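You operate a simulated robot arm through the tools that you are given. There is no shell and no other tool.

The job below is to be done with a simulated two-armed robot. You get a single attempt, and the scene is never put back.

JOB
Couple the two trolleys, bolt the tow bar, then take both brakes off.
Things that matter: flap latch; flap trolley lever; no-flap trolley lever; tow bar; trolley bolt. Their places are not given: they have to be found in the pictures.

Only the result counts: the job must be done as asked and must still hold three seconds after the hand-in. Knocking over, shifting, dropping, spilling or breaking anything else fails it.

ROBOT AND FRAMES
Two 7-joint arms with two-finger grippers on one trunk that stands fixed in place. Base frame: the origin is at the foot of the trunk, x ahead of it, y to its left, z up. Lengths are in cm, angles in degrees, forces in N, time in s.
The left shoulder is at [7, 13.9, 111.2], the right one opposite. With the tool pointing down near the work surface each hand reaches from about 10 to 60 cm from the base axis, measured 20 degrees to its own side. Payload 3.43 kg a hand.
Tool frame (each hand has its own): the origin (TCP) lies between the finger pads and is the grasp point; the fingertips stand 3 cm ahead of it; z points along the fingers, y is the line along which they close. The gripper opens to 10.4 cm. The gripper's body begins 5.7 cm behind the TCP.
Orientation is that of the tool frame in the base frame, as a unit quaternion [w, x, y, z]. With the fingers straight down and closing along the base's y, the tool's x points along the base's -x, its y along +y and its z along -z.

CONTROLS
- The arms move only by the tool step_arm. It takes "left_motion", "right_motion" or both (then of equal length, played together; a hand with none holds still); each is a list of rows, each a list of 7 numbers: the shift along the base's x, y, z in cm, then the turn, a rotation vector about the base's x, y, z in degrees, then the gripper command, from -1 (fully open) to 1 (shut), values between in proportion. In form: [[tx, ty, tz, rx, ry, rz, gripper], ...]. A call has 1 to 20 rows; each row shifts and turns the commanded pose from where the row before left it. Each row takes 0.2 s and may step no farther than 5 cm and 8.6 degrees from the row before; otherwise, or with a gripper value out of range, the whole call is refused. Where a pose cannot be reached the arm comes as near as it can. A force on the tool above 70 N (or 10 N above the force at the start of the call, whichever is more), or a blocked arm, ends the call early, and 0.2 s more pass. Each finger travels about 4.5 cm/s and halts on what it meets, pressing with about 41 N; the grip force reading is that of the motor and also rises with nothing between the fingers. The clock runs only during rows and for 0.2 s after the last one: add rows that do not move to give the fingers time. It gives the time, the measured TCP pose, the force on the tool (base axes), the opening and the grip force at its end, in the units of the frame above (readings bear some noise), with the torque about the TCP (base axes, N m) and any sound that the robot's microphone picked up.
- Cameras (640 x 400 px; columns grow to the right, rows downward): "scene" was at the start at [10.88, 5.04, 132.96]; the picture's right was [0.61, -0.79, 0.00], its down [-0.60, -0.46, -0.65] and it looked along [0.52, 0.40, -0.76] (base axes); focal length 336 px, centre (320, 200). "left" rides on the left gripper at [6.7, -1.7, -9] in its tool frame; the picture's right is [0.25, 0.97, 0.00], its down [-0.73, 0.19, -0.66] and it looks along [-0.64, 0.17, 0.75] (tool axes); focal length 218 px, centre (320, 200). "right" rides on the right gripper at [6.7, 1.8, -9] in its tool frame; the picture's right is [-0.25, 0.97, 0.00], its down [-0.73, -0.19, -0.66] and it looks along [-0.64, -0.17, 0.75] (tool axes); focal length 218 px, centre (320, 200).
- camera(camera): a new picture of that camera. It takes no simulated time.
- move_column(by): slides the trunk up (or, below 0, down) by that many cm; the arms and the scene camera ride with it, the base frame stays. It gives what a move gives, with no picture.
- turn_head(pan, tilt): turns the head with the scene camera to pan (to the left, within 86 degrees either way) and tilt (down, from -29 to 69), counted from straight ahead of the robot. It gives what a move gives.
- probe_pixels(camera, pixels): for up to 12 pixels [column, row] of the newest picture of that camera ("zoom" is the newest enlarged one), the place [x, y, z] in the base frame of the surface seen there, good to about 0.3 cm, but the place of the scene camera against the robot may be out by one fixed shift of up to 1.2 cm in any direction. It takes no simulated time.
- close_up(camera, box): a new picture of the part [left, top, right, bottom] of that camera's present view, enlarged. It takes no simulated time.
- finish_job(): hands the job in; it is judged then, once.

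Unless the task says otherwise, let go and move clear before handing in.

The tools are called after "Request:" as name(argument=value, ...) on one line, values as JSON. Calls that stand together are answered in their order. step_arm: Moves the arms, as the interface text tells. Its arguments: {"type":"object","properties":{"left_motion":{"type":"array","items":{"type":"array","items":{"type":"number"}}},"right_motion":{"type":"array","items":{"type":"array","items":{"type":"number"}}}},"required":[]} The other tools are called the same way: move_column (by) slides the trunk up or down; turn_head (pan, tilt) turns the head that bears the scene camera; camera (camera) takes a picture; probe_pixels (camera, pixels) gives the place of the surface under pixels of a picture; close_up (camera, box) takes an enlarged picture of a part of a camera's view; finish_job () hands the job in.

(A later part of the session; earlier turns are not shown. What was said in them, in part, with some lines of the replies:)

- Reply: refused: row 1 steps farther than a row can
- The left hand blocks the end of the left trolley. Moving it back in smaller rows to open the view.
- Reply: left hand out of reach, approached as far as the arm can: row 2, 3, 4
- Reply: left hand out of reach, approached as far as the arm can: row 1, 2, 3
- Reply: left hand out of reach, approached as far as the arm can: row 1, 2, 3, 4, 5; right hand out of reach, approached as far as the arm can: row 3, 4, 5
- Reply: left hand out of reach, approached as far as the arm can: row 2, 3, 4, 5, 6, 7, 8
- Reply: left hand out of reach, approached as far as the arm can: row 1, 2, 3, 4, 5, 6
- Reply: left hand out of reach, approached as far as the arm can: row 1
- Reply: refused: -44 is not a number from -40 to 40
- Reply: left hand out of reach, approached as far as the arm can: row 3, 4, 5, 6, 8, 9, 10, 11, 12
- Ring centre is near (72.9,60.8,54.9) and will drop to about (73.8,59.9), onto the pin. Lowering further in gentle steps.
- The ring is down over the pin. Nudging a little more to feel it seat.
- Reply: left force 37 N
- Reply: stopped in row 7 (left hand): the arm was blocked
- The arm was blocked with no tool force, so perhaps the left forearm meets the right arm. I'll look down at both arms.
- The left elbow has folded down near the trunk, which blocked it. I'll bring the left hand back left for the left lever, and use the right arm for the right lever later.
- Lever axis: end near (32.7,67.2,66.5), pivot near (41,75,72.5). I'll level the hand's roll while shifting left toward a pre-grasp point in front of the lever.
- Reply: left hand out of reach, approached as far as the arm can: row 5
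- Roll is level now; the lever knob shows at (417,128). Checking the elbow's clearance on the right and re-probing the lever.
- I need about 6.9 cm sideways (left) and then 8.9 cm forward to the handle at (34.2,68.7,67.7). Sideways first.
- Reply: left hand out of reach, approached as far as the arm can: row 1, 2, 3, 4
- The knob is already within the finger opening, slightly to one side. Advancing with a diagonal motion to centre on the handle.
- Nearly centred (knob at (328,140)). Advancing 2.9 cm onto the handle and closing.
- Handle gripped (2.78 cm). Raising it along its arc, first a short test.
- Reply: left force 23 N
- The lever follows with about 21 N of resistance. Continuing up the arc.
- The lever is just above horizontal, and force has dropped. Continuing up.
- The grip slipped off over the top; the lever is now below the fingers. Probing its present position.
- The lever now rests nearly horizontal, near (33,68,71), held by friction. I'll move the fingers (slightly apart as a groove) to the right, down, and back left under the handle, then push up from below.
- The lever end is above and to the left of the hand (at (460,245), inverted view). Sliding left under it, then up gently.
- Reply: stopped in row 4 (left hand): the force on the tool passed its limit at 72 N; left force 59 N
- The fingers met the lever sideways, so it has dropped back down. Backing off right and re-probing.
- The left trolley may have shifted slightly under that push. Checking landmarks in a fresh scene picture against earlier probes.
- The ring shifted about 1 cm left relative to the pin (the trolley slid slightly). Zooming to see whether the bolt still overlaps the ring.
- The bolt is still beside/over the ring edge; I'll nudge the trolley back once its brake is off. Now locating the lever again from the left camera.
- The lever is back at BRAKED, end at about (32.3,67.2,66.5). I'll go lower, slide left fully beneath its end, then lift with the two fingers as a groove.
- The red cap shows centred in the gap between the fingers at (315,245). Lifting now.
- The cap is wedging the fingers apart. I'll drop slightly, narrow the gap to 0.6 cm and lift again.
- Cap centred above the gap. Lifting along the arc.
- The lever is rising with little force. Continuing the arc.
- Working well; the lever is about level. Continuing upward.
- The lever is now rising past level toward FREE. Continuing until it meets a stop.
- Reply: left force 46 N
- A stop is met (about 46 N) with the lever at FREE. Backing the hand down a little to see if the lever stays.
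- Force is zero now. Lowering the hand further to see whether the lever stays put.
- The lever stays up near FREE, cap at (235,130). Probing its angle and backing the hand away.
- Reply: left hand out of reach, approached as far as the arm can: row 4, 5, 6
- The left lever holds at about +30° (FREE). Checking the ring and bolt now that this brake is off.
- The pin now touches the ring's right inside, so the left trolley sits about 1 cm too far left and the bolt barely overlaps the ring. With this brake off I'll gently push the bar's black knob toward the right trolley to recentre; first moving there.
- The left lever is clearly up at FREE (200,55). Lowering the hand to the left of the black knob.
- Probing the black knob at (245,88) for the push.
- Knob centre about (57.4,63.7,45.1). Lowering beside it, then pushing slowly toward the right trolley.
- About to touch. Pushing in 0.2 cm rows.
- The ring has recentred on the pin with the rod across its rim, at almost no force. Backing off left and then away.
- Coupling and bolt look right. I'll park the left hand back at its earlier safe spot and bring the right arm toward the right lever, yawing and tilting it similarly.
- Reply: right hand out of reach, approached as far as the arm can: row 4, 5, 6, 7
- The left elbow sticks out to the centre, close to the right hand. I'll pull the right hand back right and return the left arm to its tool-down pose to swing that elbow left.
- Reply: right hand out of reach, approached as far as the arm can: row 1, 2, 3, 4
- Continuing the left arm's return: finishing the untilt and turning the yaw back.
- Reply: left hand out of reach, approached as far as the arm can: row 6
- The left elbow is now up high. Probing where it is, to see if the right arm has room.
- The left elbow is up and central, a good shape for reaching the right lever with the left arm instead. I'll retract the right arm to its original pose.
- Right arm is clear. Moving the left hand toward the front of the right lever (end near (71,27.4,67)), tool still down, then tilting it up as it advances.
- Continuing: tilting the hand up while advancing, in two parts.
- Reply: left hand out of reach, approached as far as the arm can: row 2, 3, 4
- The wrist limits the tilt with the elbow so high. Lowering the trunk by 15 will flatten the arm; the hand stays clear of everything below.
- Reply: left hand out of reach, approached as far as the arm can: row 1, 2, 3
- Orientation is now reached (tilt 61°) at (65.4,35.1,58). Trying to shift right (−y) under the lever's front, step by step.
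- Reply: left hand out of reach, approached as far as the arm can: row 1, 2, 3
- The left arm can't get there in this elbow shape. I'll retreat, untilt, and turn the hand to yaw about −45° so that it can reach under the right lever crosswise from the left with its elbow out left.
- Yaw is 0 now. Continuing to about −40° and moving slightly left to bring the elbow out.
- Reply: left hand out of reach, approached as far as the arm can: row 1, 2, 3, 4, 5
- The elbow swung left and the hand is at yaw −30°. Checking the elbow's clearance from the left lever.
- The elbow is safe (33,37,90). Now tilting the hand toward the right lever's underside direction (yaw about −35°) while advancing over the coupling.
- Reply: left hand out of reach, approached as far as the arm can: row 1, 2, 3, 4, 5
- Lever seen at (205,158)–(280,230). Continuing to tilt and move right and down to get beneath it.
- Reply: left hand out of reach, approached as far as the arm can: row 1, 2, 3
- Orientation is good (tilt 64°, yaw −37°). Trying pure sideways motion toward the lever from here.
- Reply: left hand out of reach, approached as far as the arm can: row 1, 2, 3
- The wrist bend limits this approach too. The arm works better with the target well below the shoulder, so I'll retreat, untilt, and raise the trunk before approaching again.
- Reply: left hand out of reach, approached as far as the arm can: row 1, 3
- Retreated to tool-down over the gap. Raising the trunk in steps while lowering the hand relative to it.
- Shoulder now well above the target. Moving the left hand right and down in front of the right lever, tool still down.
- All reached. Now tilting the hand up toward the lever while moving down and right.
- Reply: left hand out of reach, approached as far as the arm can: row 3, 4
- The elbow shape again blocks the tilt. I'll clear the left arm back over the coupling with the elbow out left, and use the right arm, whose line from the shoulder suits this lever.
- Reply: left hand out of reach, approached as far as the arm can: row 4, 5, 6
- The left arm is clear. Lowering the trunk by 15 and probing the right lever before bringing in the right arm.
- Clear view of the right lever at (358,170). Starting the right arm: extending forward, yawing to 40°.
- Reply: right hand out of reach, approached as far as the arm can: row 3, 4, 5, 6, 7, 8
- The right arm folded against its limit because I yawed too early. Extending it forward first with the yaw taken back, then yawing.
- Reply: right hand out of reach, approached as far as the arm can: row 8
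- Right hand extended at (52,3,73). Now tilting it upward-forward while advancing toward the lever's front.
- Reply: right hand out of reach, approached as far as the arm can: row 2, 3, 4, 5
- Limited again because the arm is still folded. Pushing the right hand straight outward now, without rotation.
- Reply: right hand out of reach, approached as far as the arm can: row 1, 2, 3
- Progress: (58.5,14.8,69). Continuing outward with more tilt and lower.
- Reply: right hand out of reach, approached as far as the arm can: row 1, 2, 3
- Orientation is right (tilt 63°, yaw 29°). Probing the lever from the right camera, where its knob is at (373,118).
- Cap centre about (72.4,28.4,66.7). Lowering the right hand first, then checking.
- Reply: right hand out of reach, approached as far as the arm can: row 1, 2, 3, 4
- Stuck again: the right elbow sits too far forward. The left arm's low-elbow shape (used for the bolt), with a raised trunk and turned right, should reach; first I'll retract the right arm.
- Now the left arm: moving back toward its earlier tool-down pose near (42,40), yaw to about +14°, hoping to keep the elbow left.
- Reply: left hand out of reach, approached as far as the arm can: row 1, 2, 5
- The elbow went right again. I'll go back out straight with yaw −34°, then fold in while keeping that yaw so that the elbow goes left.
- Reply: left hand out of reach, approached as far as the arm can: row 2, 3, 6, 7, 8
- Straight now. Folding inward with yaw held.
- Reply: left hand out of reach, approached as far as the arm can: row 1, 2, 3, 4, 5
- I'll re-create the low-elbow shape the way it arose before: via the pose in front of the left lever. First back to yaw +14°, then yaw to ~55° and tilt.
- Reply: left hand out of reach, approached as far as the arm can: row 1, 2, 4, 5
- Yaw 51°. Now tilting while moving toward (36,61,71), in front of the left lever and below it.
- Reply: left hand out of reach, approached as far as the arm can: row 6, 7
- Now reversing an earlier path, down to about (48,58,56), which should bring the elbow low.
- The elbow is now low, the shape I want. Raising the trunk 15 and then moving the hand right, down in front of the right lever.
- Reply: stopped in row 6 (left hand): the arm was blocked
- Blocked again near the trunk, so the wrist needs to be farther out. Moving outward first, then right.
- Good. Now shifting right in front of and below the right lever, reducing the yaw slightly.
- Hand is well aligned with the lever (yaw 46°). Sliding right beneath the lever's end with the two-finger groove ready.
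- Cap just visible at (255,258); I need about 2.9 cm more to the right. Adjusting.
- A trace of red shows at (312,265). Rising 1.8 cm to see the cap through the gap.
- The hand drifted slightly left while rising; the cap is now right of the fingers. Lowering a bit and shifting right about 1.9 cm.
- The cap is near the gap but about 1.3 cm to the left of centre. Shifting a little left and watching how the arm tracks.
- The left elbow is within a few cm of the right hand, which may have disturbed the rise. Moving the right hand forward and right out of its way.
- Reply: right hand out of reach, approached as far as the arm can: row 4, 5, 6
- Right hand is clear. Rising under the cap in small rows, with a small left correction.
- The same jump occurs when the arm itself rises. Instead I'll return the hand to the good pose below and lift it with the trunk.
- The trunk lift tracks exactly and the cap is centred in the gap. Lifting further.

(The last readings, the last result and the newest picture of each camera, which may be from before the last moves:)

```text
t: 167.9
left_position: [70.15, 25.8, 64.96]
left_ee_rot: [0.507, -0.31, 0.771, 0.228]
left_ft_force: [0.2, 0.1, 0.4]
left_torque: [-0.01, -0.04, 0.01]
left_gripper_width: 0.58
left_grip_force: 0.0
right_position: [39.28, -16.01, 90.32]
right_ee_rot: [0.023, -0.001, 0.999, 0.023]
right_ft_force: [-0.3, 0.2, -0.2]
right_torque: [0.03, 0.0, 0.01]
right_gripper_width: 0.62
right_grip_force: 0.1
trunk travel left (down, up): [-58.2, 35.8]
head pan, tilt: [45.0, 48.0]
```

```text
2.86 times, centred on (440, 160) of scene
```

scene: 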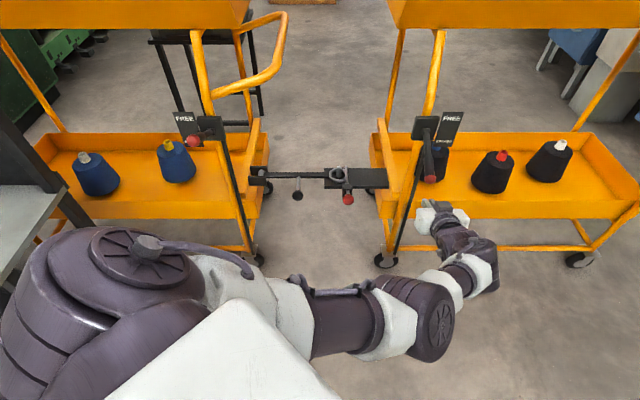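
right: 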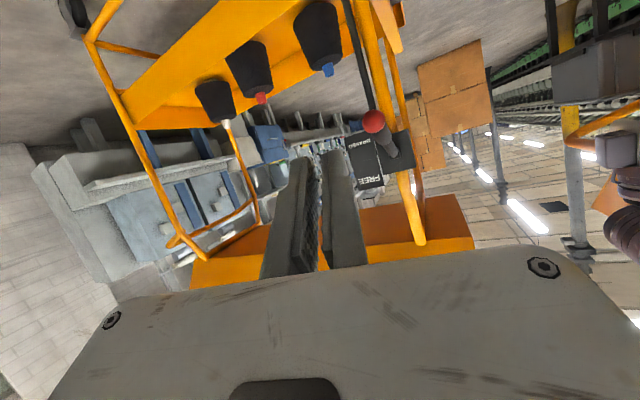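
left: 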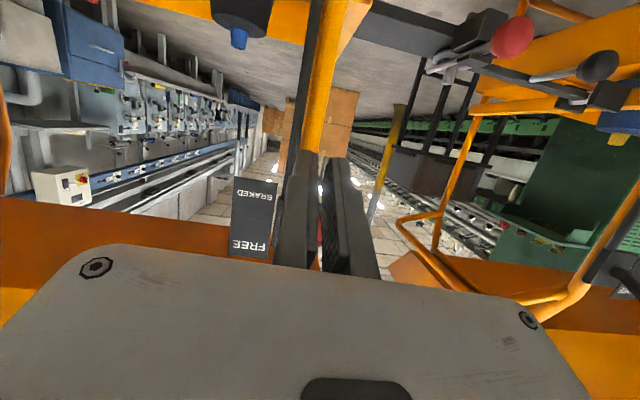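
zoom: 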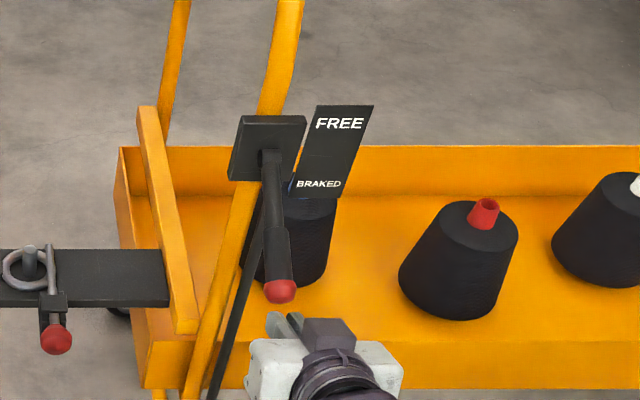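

The cap is just ahead of the fingertips. I'll lower 1.5, move forward 2 cm, and lift again.

Request:
move_column(by=-2)

Request:
step_arm(left_motion=[[0.5, 0.5, 0, 0, 0, 0, 0.885], [0.5, 0.5, 0, 0, 0, 0, 0.885], [0.5, 0.5, 0, 0, 0, 0, 0.885]])

Request:
close_up(camera="left", box=[260, 140, 400, 280])

Request:
close_up(camera="scene", box=[370, 90, 510, 230])

```text
t: 168.6
left_position: [70.03, 25.79, 62.95]
left_ee_rot: [0.508, -0.31, 0.77, 0.228]
left_ft_force: [0.2, -0.4, 1.1]
left_torque: [0.03, -0.01, -0.01]
left_gripper_width: 0.58
left_grip_force: 0.0
right_position: [39.26, -16.16, 88.34]
right_ee_rot: [0.023, -0.001, 0.999, 0.023]
right_ft_force: [0.6, 0.1, -0.3]
right_torque: [0.0, -0.02, 0.0]
right_gripper_width: 0.62
right_grip_force: 0.0
trunk travel left (down, up): [-56.2, 37.8]
head pan, tilt: [45.0, 48.0]
```

```text
t: 169.3
left_position: [71.49, 27.35, 62.89]
left_ee_rot: [0.508, -0.31, 0.771, 0.228]
left_ft_force: [-0.4, 0.9, -0.5]
left_torque: [0.03, -0.01, -0.03]
left_gripper_width: 0.58
left_grip_force: 0.1
right_position: [39.28, -16.1, 88.38]
right_ee_rot: [0.023, 0.0, 0.999, 0.023]
right_ft_force: [0.5, -1.0, 0.5]
right_torque: [-0.01, -0.03, 0.01]
right_gripper_width: 0.6
right_grip_force: 0.1
trunk travel left (down, up): [-56.2, 37.8]
head pan, tilt: [45.0, 48.0]
```

```text
2.86 times, centred on (330, 210) of left
```

zoom: 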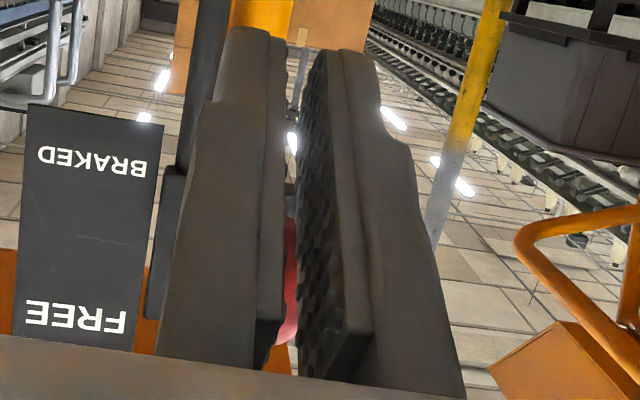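

```text
2.86 times, centred on (440, 160) of scene
```

zoom: 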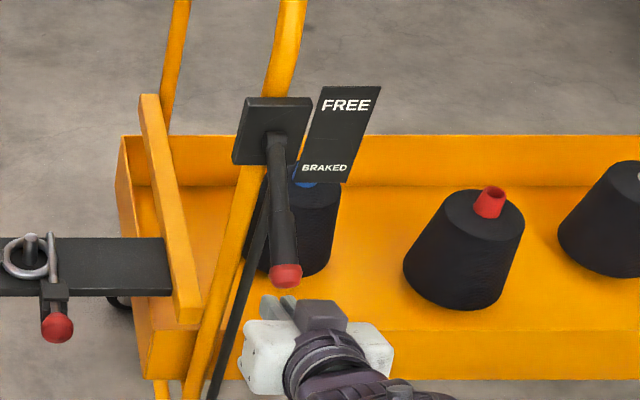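

Aligned beneath the cap (about 1.4 cm below contact). Lifting with the trunk.

Request:
move_column(by=3)

Request:
close_up(camera="left", box=[260, 140, 400, 280])

Request:
close_up(camera="scene", box=[370, 90, 510, 230])

```text
t: 170.1
left_position: [71.46, 27.28, 66.0]
left_ee_rot: [0.508, -0.31, 0.771, 0.227]
left_ft_force: [-2.4, -3.1, -4.3]
left_torque: [-0.02, -0.01, -0.01]
left_gripper_width: 0.55
left_grip_force: 0.1
right_position: [39.35, -16.03, 91.41]
right_ee_rot: [0.023, -0.001, 0.999, 0.023]
right_ft_force: [0.3, 0.0, 0.3]
right_torque: [-0.04, -0.03, 0.0]
right_gripper_width: 0.59
right_grip_force: 0.1
trunk travel left (down, up): [-59.2, 34.8]
head pan, tilt: [45.0, 48.0]
```

```text
2.86 times, centred on (330, 210) of left
```

zoom: 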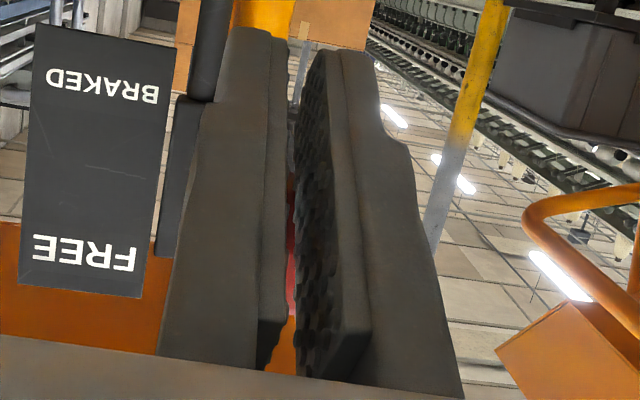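

```text
2.86 times, centred on (440, 160) of scene
```

zoom: 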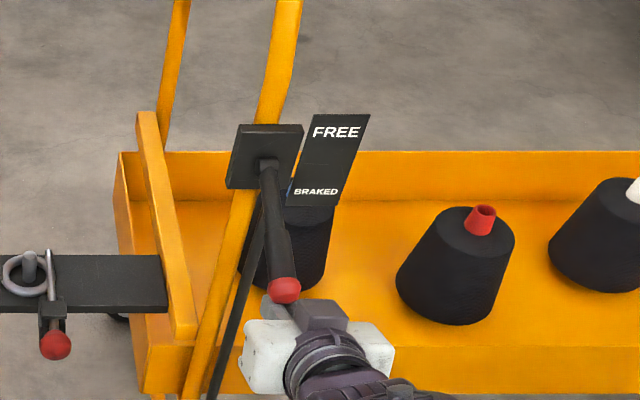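

Contact made and the lever is rising with about 5 N. Continuing.

Request:
move_column(by=3)

Request:
close_up(camera="scene", box=[370, 90, 510, 230])

Request:
close_up(camera="left", box=[260, 140, 400, 280])

```text
t: 170.8
left_position: [71.55, 27.13, 68.98]
left_ee_rot: [0.508, -0.31, 0.771, 0.227]
left_ft_force: [-8.5, -7.3, -1.1]
left_torque: [0.14, -0.16, 0.09]
left_gripper_width: 0.47
left_grip_force: 0.0
right_position: [39.11, -16.33, 94.47]
right_ee_rot: [0.023, -0.001, 0.999, 0.024]
right_ft_force: [-0.2, -0.6, 0.0]
right_torque: [-0.01, 0.01, -0.01]
right_gripper_width: 0.58
right_grip_force: 0.0
trunk travel left (down, up): [-62.2, 31.8]
head pan, tilt: [45.0, 48.0]
```

```text
2.86 times, centred on (440, 160) of scene
```

zoom: 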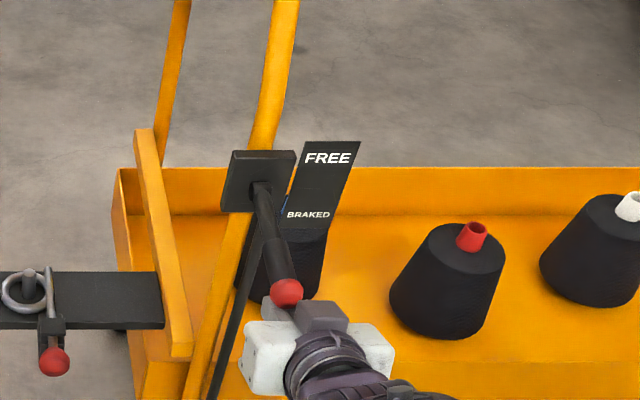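

```text
2.86 times, centred on (330, 210) of left
```

zoom: 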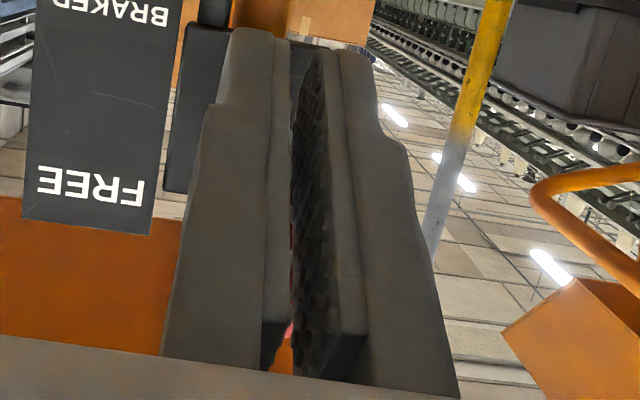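

Rising well, though the cap pushes outward (11 N). Easing the hand back 0.6 cm, then continuing.

Request:
step_arm(left_motion=[[-0.4, -0.4, 0, 0, 0, 0, 0.885], [-0.2, -0.2, 0, 0, 0, 0, 0.885]])

Request:
move_column(by=2.5)

Request:
close_up(camera="scene", box=[370, 90, 510, 230])

Request:
close_up(camera="left", box=[260, 140, 400, 280])

```text
t: 171.4
left_position: [70.96, 26.79, 69.03]
left_ee_rot: [0.508, -0.311, 0.77, 0.228]
left_ft_force: [-0.5, 0.0, -0.2]
left_torque: [-0.02, 0.01, 0.03]
left_gripper_width: 0.6
left_grip_force: 0.3
right_position: [39.26, -16.21, 94.37]
right_ee_rot: [0.024, 0.0, 0.999, 0.023]
right_ft_force: [0.6, 0.2, -0.8]
right_torque: [-0.03, 0.01, -0.01]
right_gripper_width: 0.61
right_grip_force: 0.1
trunk travel left (down, up): [-62.2, 31.8]
head pan, tilt: [45.0, 48.0]
```

```text
t: 172.2
left_position: [70.85, 26.74, 71.45]
left_ee_rot: [0.508, -0.31, 0.771, 0.228]
left_ft_force: [0.0, 0.4, 0.0]
left_torque: [0.0, -0.01, -0.06]
left_gripper_width: 0.61
left_grip_force: 0.1
right_position: [39.42, -16.08, 96.92]
right_ee_rot: [0.022, -0.001, 0.999, 0.023]
right_ft_force: [1.2, -0.3, -0.5]
right_torque: [0.04, -0.01, -0.01]
right_gripper_width: 0.57
right_grip_force: 0.1
trunk travel left (down, up): [-64.7, 29.3]
head pan, tilt: [45.0, 48.0]
```

```text
2.86 times, centred on (440, 160) of scene
```

zoom: 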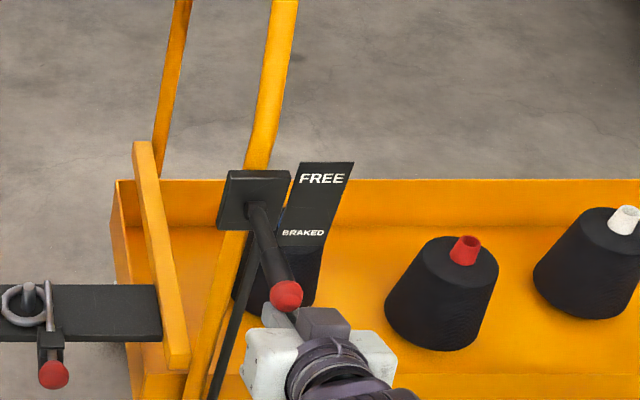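

```text
2.86 times, centred on (330, 210) of left
```

zoom: 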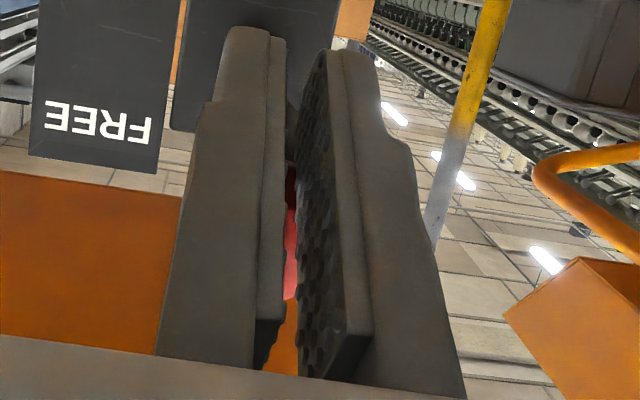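

Still centred and rising with near-zero force. Continuing.

Request:
move_column(by=2.5)

Request:
close_up(camera="scene", box=[370, 90, 510, 230])

Request:
close_up(camera="left", box=[260, 140, 400, 280])

```text
t: 172.9
left_position: [70.91, 26.72, 74.01]
left_ee_rot: [0.508, -0.31, 0.77, 0.229]
left_ft_force: [-0.2, 0.2, 0.3]
left_torque: [0.02, -0.02, 0.0]
left_gripper_width: 0.59
left_grip_force: 0.0
right_position: [39.23, -16.06, 99.32]
right_ee_rot: [0.022, -0.001, 0.999, 0.023]
right_ft_force: [1.4, 0.1, 0.0]
right_torque: [-0.04, 0.05, -0.02]
right_gripper_width: 0.57
right_grip_force: 0.0
trunk travel left (down, up): [-67.2, 26.8]
head pan, tilt: [45.0, 48.0]
```

```text
2.86 times, centred on (440, 160) of scene
```

zoom: 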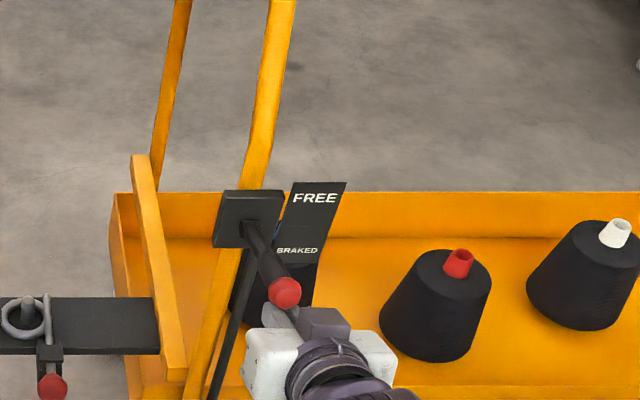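

```text
2.86 times, centred on (330, 210) of left
```

zoom: 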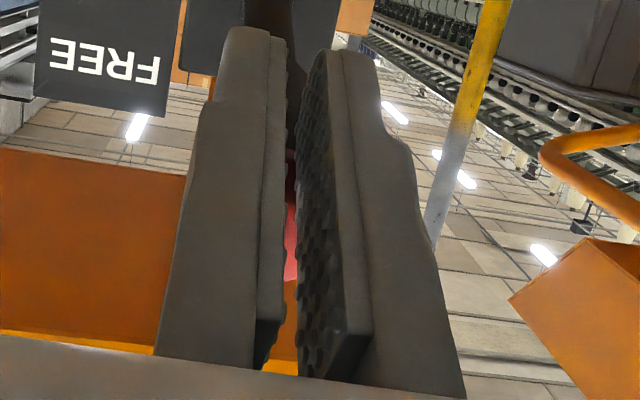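

Rising steadily. The left lever's stop came at hand height about 77, so lifting in smaller steps now.

Request:
move_column(by=2)

Request:
close_up(camera="scene", box=[370, 90, 510, 230])

Request:
close_up(camera="left", box=[260, 140, 400, 280])

```text
t: 173.5
left_position: [70.86, 26.77, 75.87]
left_ee_rot: [0.507, -0.311, 0.771, 0.228]
left_ft_force: [1.0, 0.4, -0.1]
left_torque: [0.02, -0.03, 0.01]
left_gripper_width: 0.59
left_grip_force: 0.1
right_position: [39.15, -16.17, 101.33]
right_ee_rot: [0.023, -0.001, 0.999, 0.022]
right_ft_force: [-0.5, -0.3, 0.3]
right_torque: [-0.01, 0.03, -0.01]
right_gripper_width: 0.58
right_grip_force: 0.1
trunk travel left (down, up): [-69.2, 24.8]
head pan, tilt: [45.0, 48.0]
```

```text
2.86 times, centred on (440, 160) of scene
```

zoom: 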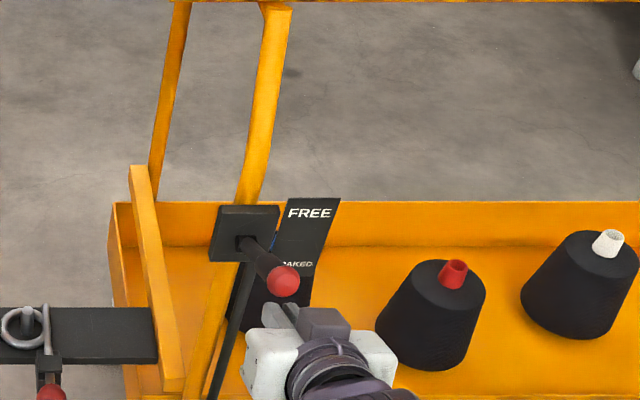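

```text
2.86 times, centred on (330, 210) of left
```

zoom: 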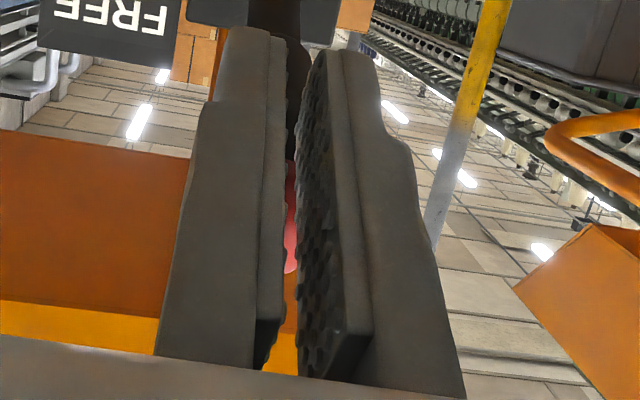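

Past level. Moving the hand 0.8 cm forward to stay under the cap and lifting on.

Request:
step_arm(left_motion=[[0.3, 0.3, 0, 0, 0, 0, 0.885], [0.3, 0.3, 0, 0, 0, 0, 0.885]])

Request:
move_column(by=1.5)

Request:
close_up(camera="scene", box=[370, 90, 510, 230])

Request:
close_up(camera="left", box=[260, 140, 400, 280])

```text
t: 174.1
left_position: [71.51, 27.16, 76.02]
left_ee_rot: [0.508, -0.31, 0.771, 0.228]
left_ft_force: [-0.7, -0.6, -0.7]
left_torque: [-0.01, 0.01, -0.01]
left_gripper_width: 0.61
left_grip_force: 0.1
right_position: [39.25, -16.14, 101.38]
right_ee_rot: [0.023, 0.0, 0.999, 0.022]
right_ft_force: [0.9, -0.1, 0.7]
right_torque: [-0.01, -0.02, 0.05]
right_gripper_width: 0.6
right_grip_force: 0.0
trunk travel left (down, up): [-69.2, 24.8]
head pan, tilt: [45.0, 48.0]
```

```text
t: 174.8
left_position: [71.37, 27.11, 76.83]
left_ee_rot: [0.502, -0.31, 0.774, 0.228]
left_ft_force: [-6.3, -2.7, -22.3]
left_torque: [-0.52, 0.23, -0.16]
left_gripper_width: 0.68
left_grip_force: 1.1
right_position: [39.47, -16.09, 102.82]
right_ee_rot: [0.022, -0.001, 1.0, 0.023]
right_ft_force: [0.4, 0.1, 0.3]
right_torque: [0.0, 0.0, -0.03]
right_gripper_width: 0.57
right_grip_force: 0.0
trunk travel left (down, up): [-70.7, 23.3]
head pan, tilt: [45.0, 48.0]
```

```text
2.86 times, centred on (440, 160) of scene
```

zoom: 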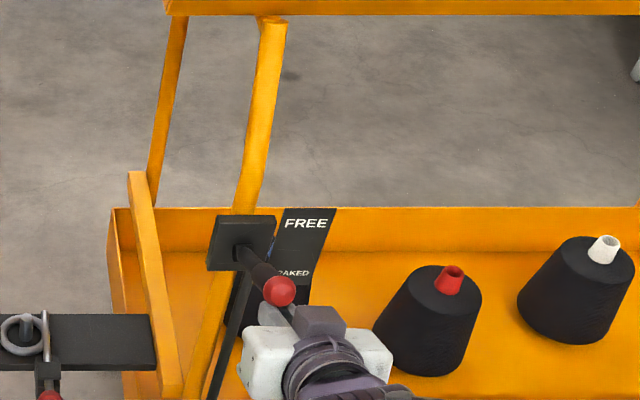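

```text
2.86 times, centred on (330, 210) of left
```

zoom: 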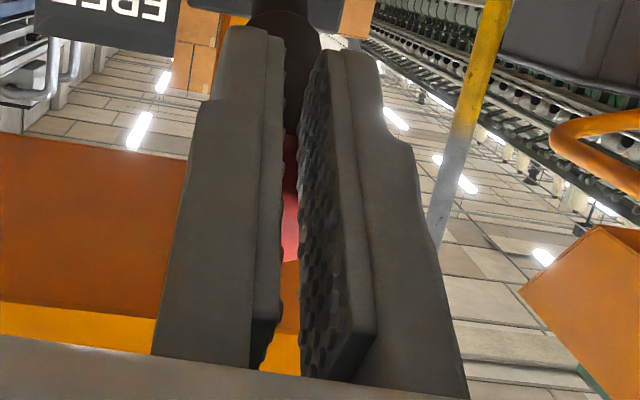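

A stop is reached (22 N), at the same height as for the left lever. Lowering 2.5 cm to check the lever stays up.

Request:
move_column(by=-3)

Request:
camera(camera="scene")

Request:
close_up(camera="scene", box=[370, 90, 510, 230])

Request:
probe_pixels(camera="zoom", pixels=[[282, 275], [283, 285], [265, 265], [245, 250], [260, 258]])

```text
t: 175.5
left_position: [71.51, 27.36, 74.67]
left_ee_rot: [0.51, -0.31, 0.77, 0.228]
left_ft_force: [-0.2, 0.2, -0.2]
left_torque: [0.01, -0.01, -0.01]
left_gripper_width: 0.54
left_grip_force: 0.1
right_position: [39.19, -16.11, 99.82]
right_ee_rot: [0.024, -0.001, 0.999, 0.023]
right_ft_force: [0.1, -0.2, 0.3]
right_torque: [-0.01, 0.0, 0.0]
right_gripper_width: 0.6
right_grip_force: 0.0
trunk travel left (down, up): [-67.7, 26.3]
head pan, tilt: [45.0, 48.0]
```

```text
taken
```

scene: 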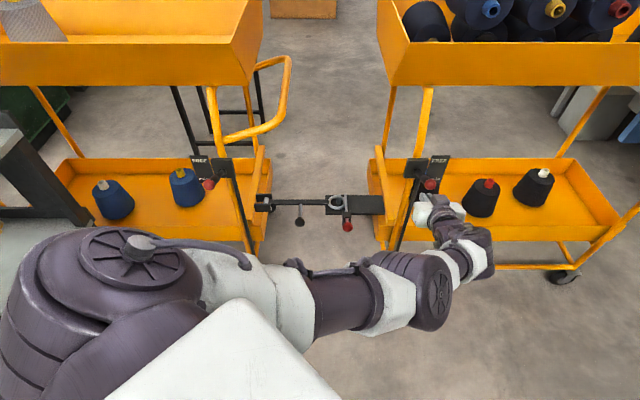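

```text
2.86 times, centred on (440, 160) of scene
```

zoom: 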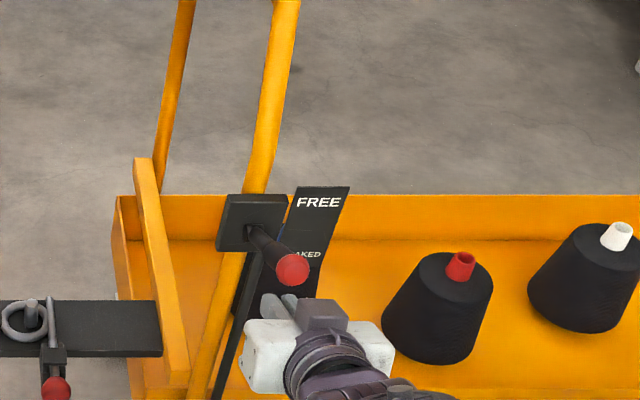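

```text
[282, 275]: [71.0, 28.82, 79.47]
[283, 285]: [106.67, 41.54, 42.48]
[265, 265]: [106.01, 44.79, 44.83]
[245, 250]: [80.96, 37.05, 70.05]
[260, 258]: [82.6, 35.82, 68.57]
```

The right lever holds at FREE (cap at z≈79, like the left). Lowering away and sliding the hand back left out of there.

Request:
move_column(by=-12)

Request:
step_arm(left_motion=[[-0.8, -0.8, 0, 0, 0, 0, 0.885], [-1.0, 1.8, -0.3, 0, 0, 0, 0.885], [-1.2, 2.14, -0.3, 0, 0, 0, 0.885], [-1.2, 2.14, -0.3, 0, 0, 0, 0.885], [-1.2, 2.14, -0.3, 0, 0, 0, 0.885], [-1.0, 2, 0, 0, 0, 0, 0.885]])

Request:
camera(camera="scene")

Request:
camera(camera="left")

```text
t: 177.0
left_position: [71.5, 27.36, 62.43]
left_ee_rot: [0.508, -0.31, 0.77, 0.228]
left_ft_force: [-0.5, -0.6, 0.4]
left_torque: [-0.01, 0.0, 0.0]
left_gripper_width: 0.59
left_grip_force: 0.1
right_position: [39.21, -16.21, 87.89]
right_ee_rot: [0.024, -0.001, 0.999, 0.023]
right_ft_force: [0.1, -0.3, -0.2]
right_torque: [0.02, -0.03, 0.0]
right_gripper_width: 0.58
right_grip_force: 0.1
trunk travel left (down, up): [-55.7, 38.3]
head pan, tilt: [45.0, 48.0]
```

```text
t: 178.4
left_position: [65.06, 36.88, 61.24]
left_ee_rot: [0.508, -0.309, 0.771, 0.227]
left_ft_force: [0.2, 0.7, -0.8]
left_torque: [-0.02, 0.02, -0.02]
left_gripper_width: 0.6
left_grip_force: 0.1
right_position: [39.27, -16.12, 87.9]
right_ee_rot: [0.023, 0.0, 0.999, 0.022]
right_ft_force: [0.4, -0.6, 0.2]
right_torque: [0.02, -0.03, 0.0]
right_gripper_width: 0.6
right_grip_force: 0.1
trunk travel left (down, up): [-55.7, 38.3]
head pan, tilt: [45.0, 48.0]
```

```text
taken
```

scene: 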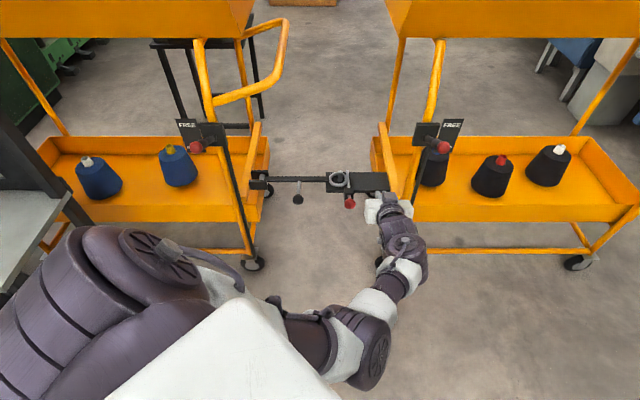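

```text
taken
```

left: 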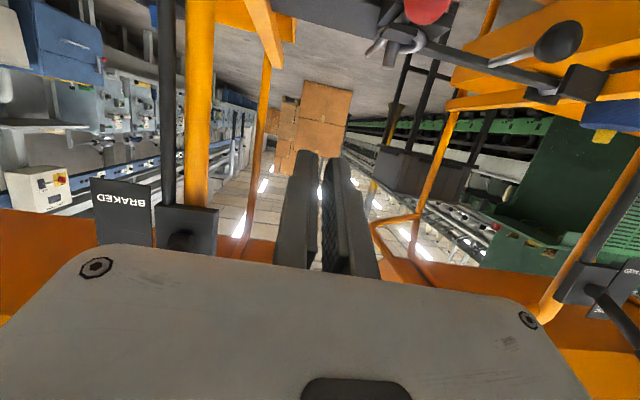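

Both levers are up at FREE. Checking the coupling and bolt, and drawing the hand further back.

Request:
step_arm(left_motion=[[-0.8, 2, 0, 0, 0, 0, 0.885], [-0.8, 2, 0, 0, 0, 0, 0.885], [-0.8, 2, 0.3, 0, 0, 0, 0.885], [-1.5, 1, 0.7, 0, 0, 0, 0.885], [-1.5, 0.5, 0.7, 0, 0, 0, 0.885]])

Request:
camera(camera="scene")

Request:
close_up(camera="scene", box=[290, 130, 410, 230])

Request:
close_up(camera="scene", box=[150, 90, 260, 190])

Request:
close_up(camera="scene", box=[380, 90, 490, 190])

```text
t: 179.6
left_position: [59.67, 44.22, 63.17]
left_ee_rot: [0.509, -0.31, 0.77, 0.228]
left_ft_force: [0.0, -0.2, 0.0]
left_torque: [-0.02, 0.03, 0.03]
left_gripper_width: 0.59
left_grip_force: 0.1
right_position: [39.18, -16.01, 87.94]
right_ee_rot: [0.023, 0.0, 0.999, 0.023]
right_ft_force: [0.3, 0.5, -0.2]
right_torque: [0.03, 0.0, -0.01]
right_gripper_width: 0.59
right_grip_force: 0.1
trunk travel left (down, up): [-55.7, 38.3]
head pan, tilt: [45.0, 48.0]
```

```text
taken
```

scene: 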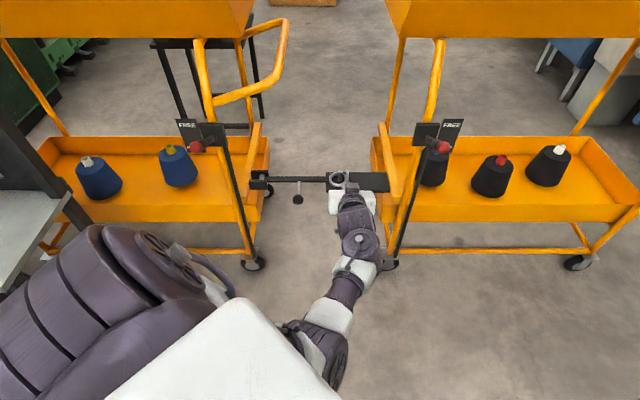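

```text
4.00 times, centred on (350, 180) of scene
```

zoom: 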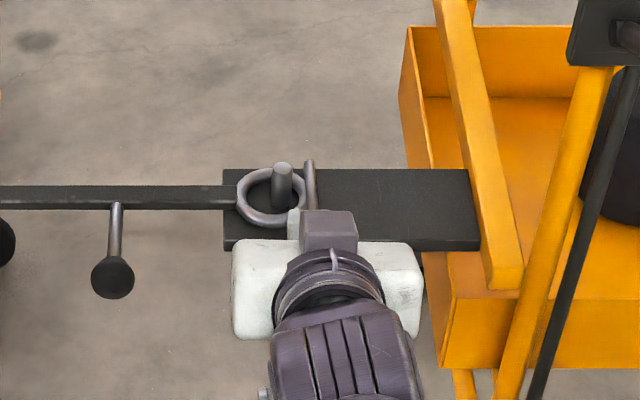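

```text
4.00 times, centred on (205, 140) of scene
```

zoom: 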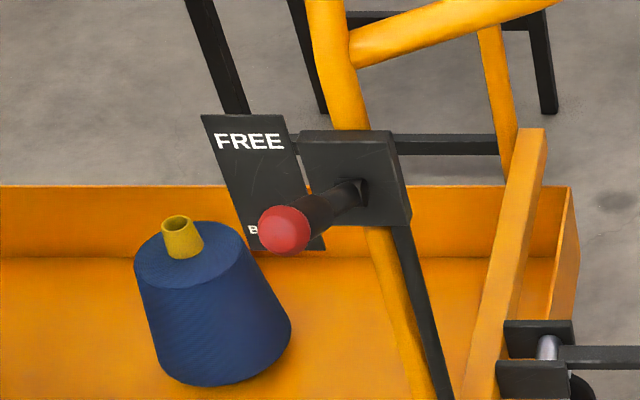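

```text
4.00 times, centred on (435, 140) of scene
```

zoom: 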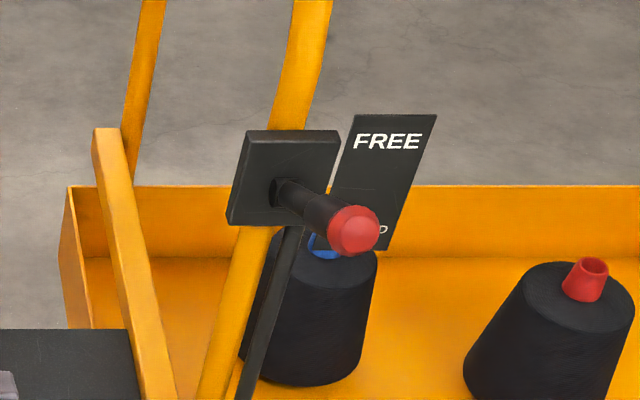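

Both levers at FREE. The hand hides the bolt; moving it a bit back to check the ring and bolt once more.

Request:
step_arm(left_motion=[[-1.5, -1.5, 0.5, 0, 0, 0, 0.885], [-1, 1.5, 0.5, 0, 0, 0, 0.885], [-1, 2.5, 0.3, 0, 0, 0, 0.885], [-1, 2.5, 0.3, 0, 0, 0, 0.885], [-1, 2.5, 0.3, 0, 0, 0, 0.885]])

Request:
camera(camera="scene")

Request:
close_up(camera="scene", box=[305, 150, 385, 220])

```text
t: 180.8
left_position: [54.04, 51.78, 64.92]
left_ee_rot: [0.508, -0.31, 0.771, 0.227]
left_ft_force: [0.1, 0.5, -0.7]
left_torque: [-0.01, 0.02, 0.02]
left_gripper_width: 0.61
left_grip_force: 0.1
right_position: [39.08, -16.07, 87.86]
right_ee_rot: [0.023, -0.001, 0.999, 0.023]
right_ft_force: [0.5, 0.5, 0.1]
right_torque: [0.01, 0.03, -0.01]
right_gripper_width: 0.6
right_grip_force: 0.1
trunk travel left (down, up): [-55.7, 38.3]
head pan, tilt: [45.0, 48.0]
```

```text
taken
```

scene: 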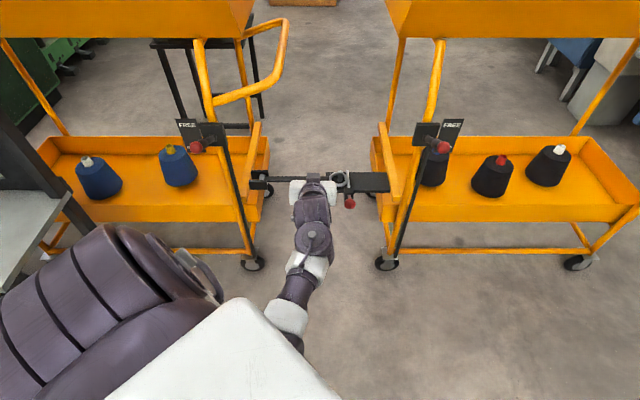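

```text
5.71 times, centred on (345, 185) of scene
```

zoom: 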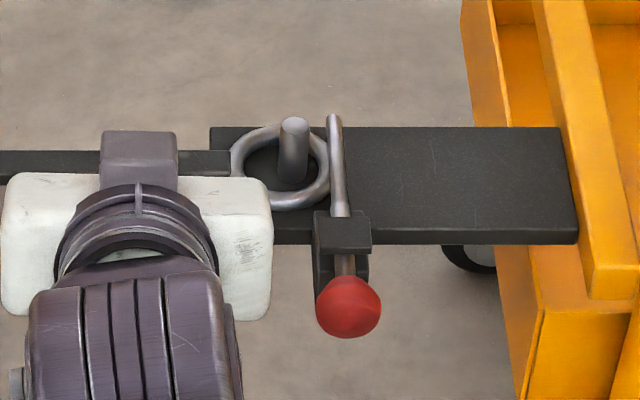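

The ring is around the pin with the rod across its edge, and both levers hold. A last look at the load in the boxes before handing in.

Request:
turn_head(pan=25, tilt=25)

Request:
camera(camera="scene")

Request:
turn_head(pan=60, tilt=30)

Request:
camera(camera="scene")

Request:
close_up(camera="scene", box=[360, 200, 500, 320])

```text
t: 181.7
left_position: [54.09, 51.69, 64.95]
left_ee_rot: [0.508, -0.31, 0.771, 0.228]
left_ft_force: [0.7, 0.0, -0.4]
left_torque: [0.0, 0.0, -0.01]
left_gripper_width: 0.58
left_grip_force: 0.0
right_position: [39.27, -16.26, 87.94]
right_ee_rot: [0.024, -0.001, 0.999, 0.023]
right_ft_force: [-0.4, 0.1, -0.1]
right_torque: [-0.02, 0.02, 0.02]
right_gripper_width: 0.59
right_grip_force: 0.0
trunk travel left (down, up): [-55.7, 38.3]
head pan, tilt: [25.0, 25.0]
```

```text
taken
```

scene: 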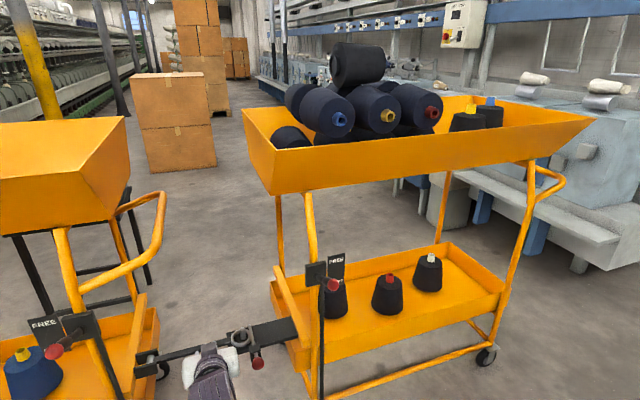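

```text
t: 182.7
left_position: [54.18, 51.61, 64.89]
left_ee_rot: [0.508, -0.31, 0.771, 0.227]
left_ft_force: [-0.9, -0.3, -0.2]
left_torque: [-0.03, -0.01, 0.0]
left_gripper_width: 0.62
left_grip_force: 0.2
right_position: [39.17, -16.1, 87.89]
right_ee_rot: [0.023, -0.001, 0.999, 0.022]
right_ft_force: [0.5, 0.4, 0.2]
right_torque: [0.0, 0.0, 0.04]
right_gripper_width: 0.6
right_grip_force: 0.0
trunk travel left (down, up): [-55.7, 38.3]
head pan, tilt: [60.0, 30.0]
```

```text
taken
```

scene: 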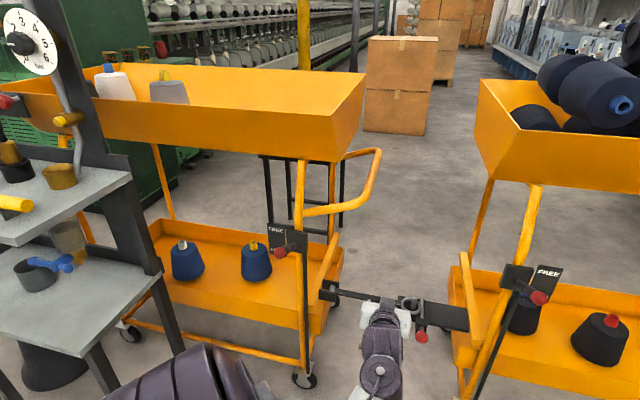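

```text
3.33 times, centred on (430, 260) of scene
```

zoom: 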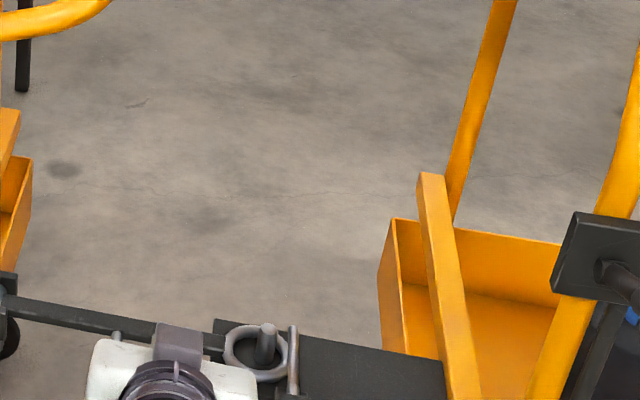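

Everything is in place. The "flap latch" was never clearly identified, so I'll raise the trunk for a high view of both boxes to make sure no flap needs attention.

Request:
move_column(by=36)

Request:
turn_head(pan=20, tilt=35)

Request:
camera(camera="scene")

Request:
close_up(camera="scene", box=[180, 80, 540, 300])

Request:
turn_head(pan=65, tilt=35)

Request:
camera(camera="scene")

Request:
close_up(camera="scene", box=[60, 60, 400, 280])

```text
t: 186.2
left_position: [54.16, 51.66, 100.96]
left_ee_rot: [0.508, -0.31, 0.771, 0.227]
left_ft_force: [-1.3, -0.1, 1.1]
left_torque: [-0.03, 0.02, 0.0]
left_gripper_width: 0.6
left_grip_force: 0.1
right_position: [39.3, -16.17, 123.79]
right_ee_rot: [0.023, -0.002, 0.999, 0.023]
right_ft_force: [0.2, -0.4, -0.7]
right_torque: [0.02, 0.01, 0.04]
right_gripper_width: 0.58
right_grip_force: 0.1
trunk travel left (down, up): [-91.7, 2.3]
head pan, tilt: [60.0, 30.0]
```

```text
t: 187.3
left_position: [54.1, 51.67, 100.9]
left_ee_rot: [0.508, -0.31, 0.771, 0.227]
left_ft_force: [-0.4, 0.3, 0.1]
left_torque: [0.0, -0.02, 0.02]
left_gripper_width: 0.57
left_grip_force: 0.0
right_position: [39.2, -16.07, 123.79]
right_ee_rot: [0.024, -0.001, 0.999, 0.023]
right_ft_force: [-0.5, 0.6, 0.4]
right_torque: [-0.01, 0.04, 0.01]
right_gripper_width: 0.6
right_grip_force: 0.1
trunk travel left (down, up): [-91.7, 2.3]
head pan, tilt: [20.0, 35.0]
```

```text
taken
```

scene: 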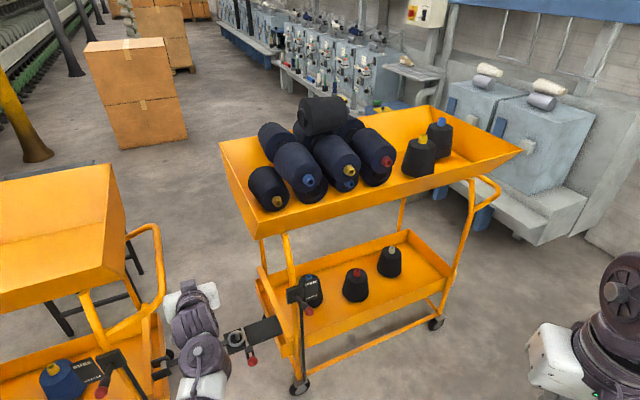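

```text
1.78 times, centred on (360, 190) of scene
```

zoom: 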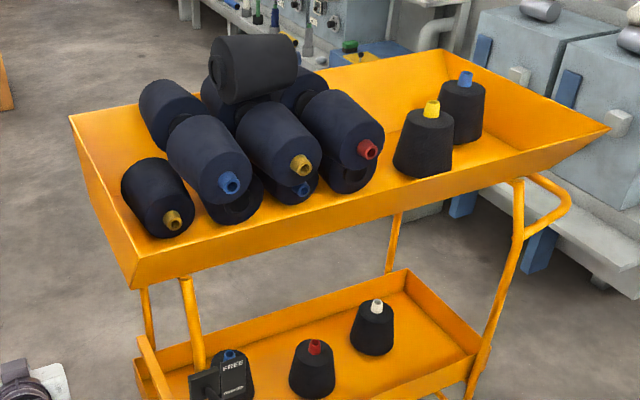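

```text
t: 188.4
left_position: [54.04, 51.7, 101.0]
left_ee_rot: [0.507, -0.31, 0.771, 0.227]
left_ft_force: [0.0, -0.2, -0.3]
left_torque: [-0.01, -0.03, -0.02]
left_gripper_width: 0.6
left_grip_force: 0.2
right_position: [39.31, -16.14, 123.79]
right_ee_rot: [0.024, 0.0, 0.999, 0.023]
right_ft_force: [0.4, -0.7, -0.2]
right_torque: [0.0, 0.0, 0.03]
right_gripper_width: 0.6
right_grip_force: 0.0
trunk travel left (down, up): [-91.7, 2.3]
head pan, tilt: [65.0, 35.0]
```

```text
taken
```

scene: 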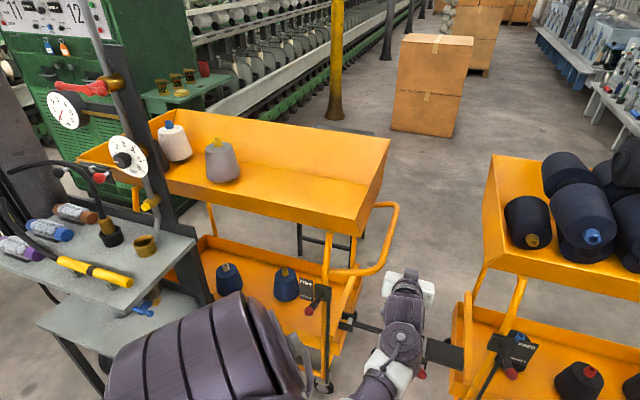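

```text
1.82 times, centred on (230, 170) of scene
```

zoom: 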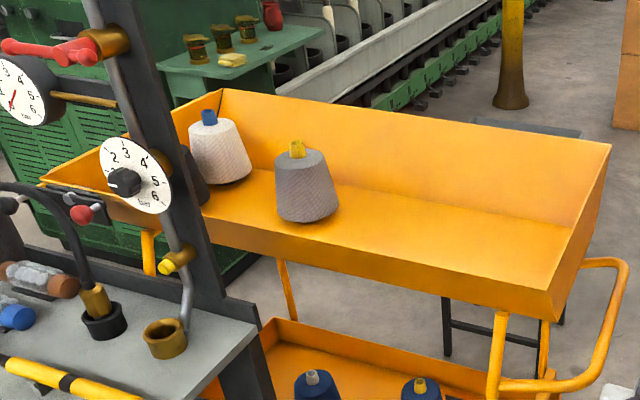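

Near the left trolley's far-left end there's a black piece with a red knob at zoom (85,210), which may be the flap latch. Zooming in.

Request:
turn_head(pan=80, tilt=35)

Request:
camera(camera="scene")

Request:
close_up(camera="scene", box=[160, 60, 420, 260])

```text
t: 189.2
left_position: [53.97, 51.72, 100.9]
left_ee_rot: [0.508, -0.31, 0.771, 0.227]
left_ft_force: [-0.7, 0.2, 0.3]
left_torque: [0.01, 0.03, 0.01]
left_gripper_width: 0.58
left_grip_force: 0.1
right_position: [39.18, -16.12, 123.95]
right_ee_rot: [0.024, 0.0, 0.999, 0.023]
right_ft_force: [-0.2, 0.5, -0.2]
right_torque: [0.0, -0.02, -0.02]
right_gripper_width: 0.61
right_grip_force: 0.1
trunk travel left (down, up): [-91.7, 2.3]
head pan, tilt: [80.0, 35.0]
```

```text
taken
```

scene: 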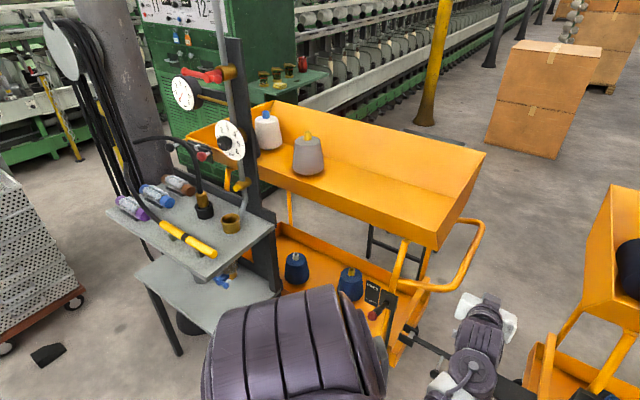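

```text
2.00 times, centred on (290, 160) of scene
```

zoom: 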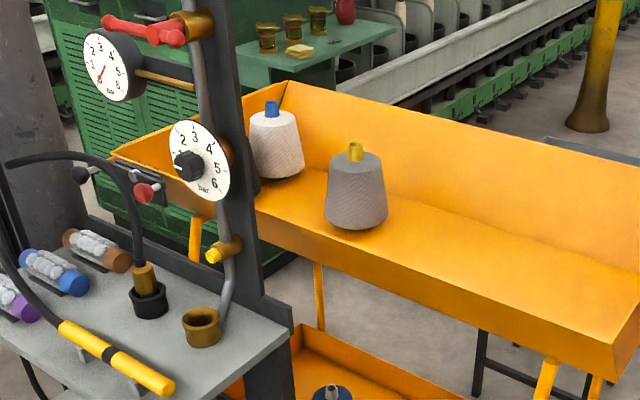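

There it is: a black plate with a red knob at (145,190) and a black knob at (80,175) on the left end of the left trolley's box. Zooming closer and probing.

Request:
close_up(camera="scene", box=[170, 100, 270, 180])

Request:
probe_pixels(camera="zoom", pixels=[[200, 200], [150, 200], [230, 230], [110, 190], [300, 250], [100, 150], [60, 200], [180, 260]])

```text
5.00 times, centred on (220, 140) of scene
```

zoom: 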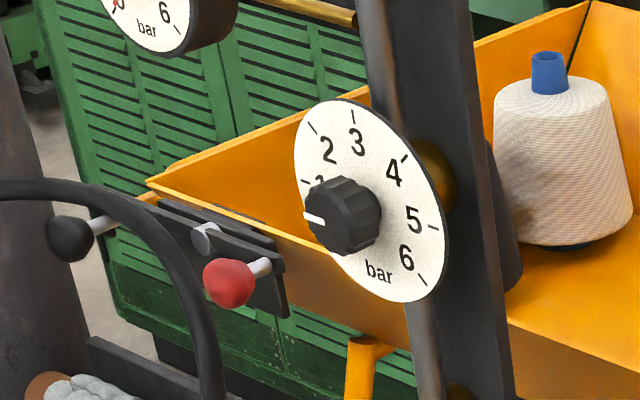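

```text
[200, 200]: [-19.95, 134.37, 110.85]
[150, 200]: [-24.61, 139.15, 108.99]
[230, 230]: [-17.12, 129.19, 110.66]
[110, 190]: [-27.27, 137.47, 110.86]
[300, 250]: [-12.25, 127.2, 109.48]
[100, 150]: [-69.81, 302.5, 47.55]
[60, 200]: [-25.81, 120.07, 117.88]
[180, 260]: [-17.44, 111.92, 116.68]
```

The latch sits at about (−19,132,110), far out of reach, and looks fastened, so it only needs leaving alone. A last check of the ring, bolt and levers before handing in.

Request:
turn_head(pan=42, tilt=55)

Request:
camera(camera="scene")

Request:
close_up(camera="scene", box=[240, 120, 440, 250])

```text
t: 190.2
left_position: [54.07, 51.65, 100.87]
left_ee_rot: [0.507, -0.31, 0.771, 0.227]
left_ft_force: [-0.3, -0.5, 0.2]
left_torque: [0.0, -0.02, -0.01]
left_gripper_width: 0.57
left_grip_force: 0.0
right_position: [39.26, -16.19, 123.86]
right_ee_rot: [0.023, -0.001, 0.999, 0.023]
right_ft_force: [0.2, 0.4, 0.0]
right_torque: [-0.02, 0.02, -0.01]
right_gripper_width: 0.59
right_grip_force: 0.0
trunk travel left (down, up): [-91.7, 2.3]
head pan, tilt: [42.0, 55.0]
```

```text
taken
```

scene: 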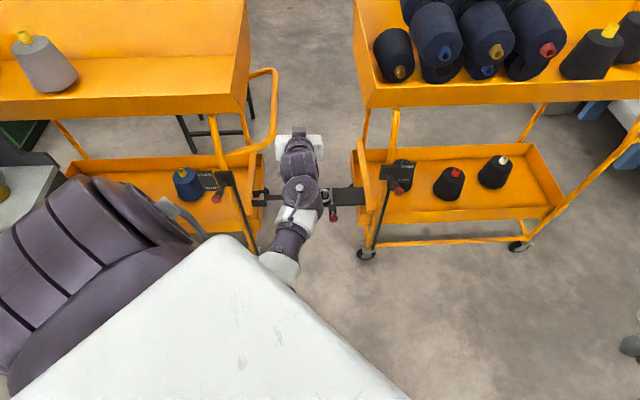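

```text
3.08 times, centred on (340, 185) of scene
```

zoom: 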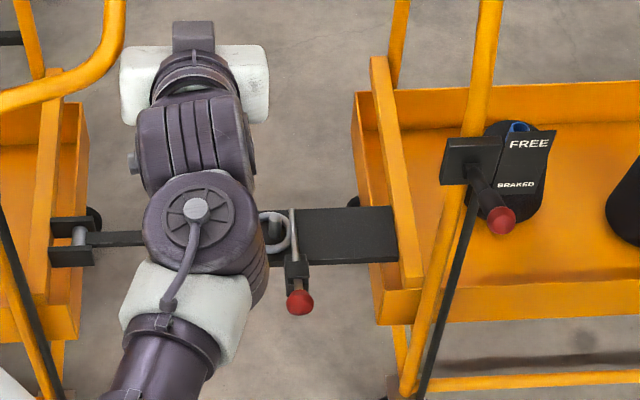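

From this steep view I want to confirm the lever knob heights by probing both.

Request:
probe_pixels(camera="scene", pixels=[[398, 190], [217, 198], [395, 184], [330, 215], [222, 190]])

```text
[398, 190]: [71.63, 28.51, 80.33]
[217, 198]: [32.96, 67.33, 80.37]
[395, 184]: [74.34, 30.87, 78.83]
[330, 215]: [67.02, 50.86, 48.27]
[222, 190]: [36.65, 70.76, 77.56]
```

Both knobs are at z≈80, so both levers are still at FREE. The bar is coupled, the bolt is home (ball at (67,51,48)) and both hands are clear, so I'm handing in.

Request:
finish_job()

```text
The job is handed in.
```

The job is handed in. The trolleys are coupled, the tow bar is bolted and both brakes are off; I don't have the verdict.

- **Coupling:** the tow bar is swung down and its ring sits around the pin on the right trolley's tongue.
- **Bolt:** it is pushed in to its stop, with the rod lying across the ring's edge. The overlap is small because the ring sits about 0.7 cm off centre on the pin.
- **Brakes:** both levers were raised to their stops at FREE and stayed there. Both knobs measured about 80 cm high just before the hand-in.

- **Left trolley shifted:** while I worked its lever, the hand pushed sideways with about 70 N and the trolley slid about 1 cm. I pushed it back once its brake was off, but the ring later crept a little to the left again.
- **Trolley tilt:** while I pushed the left lever against its stop, the left trolley seemed to tilt slightly, then came back. The cones I could see in both boxes were still in place at the end.
- **Flap latch:** I found it at the far left end of the left trolley's upper box, well out of the robot's reach. It looked fastened, so I left it alone.
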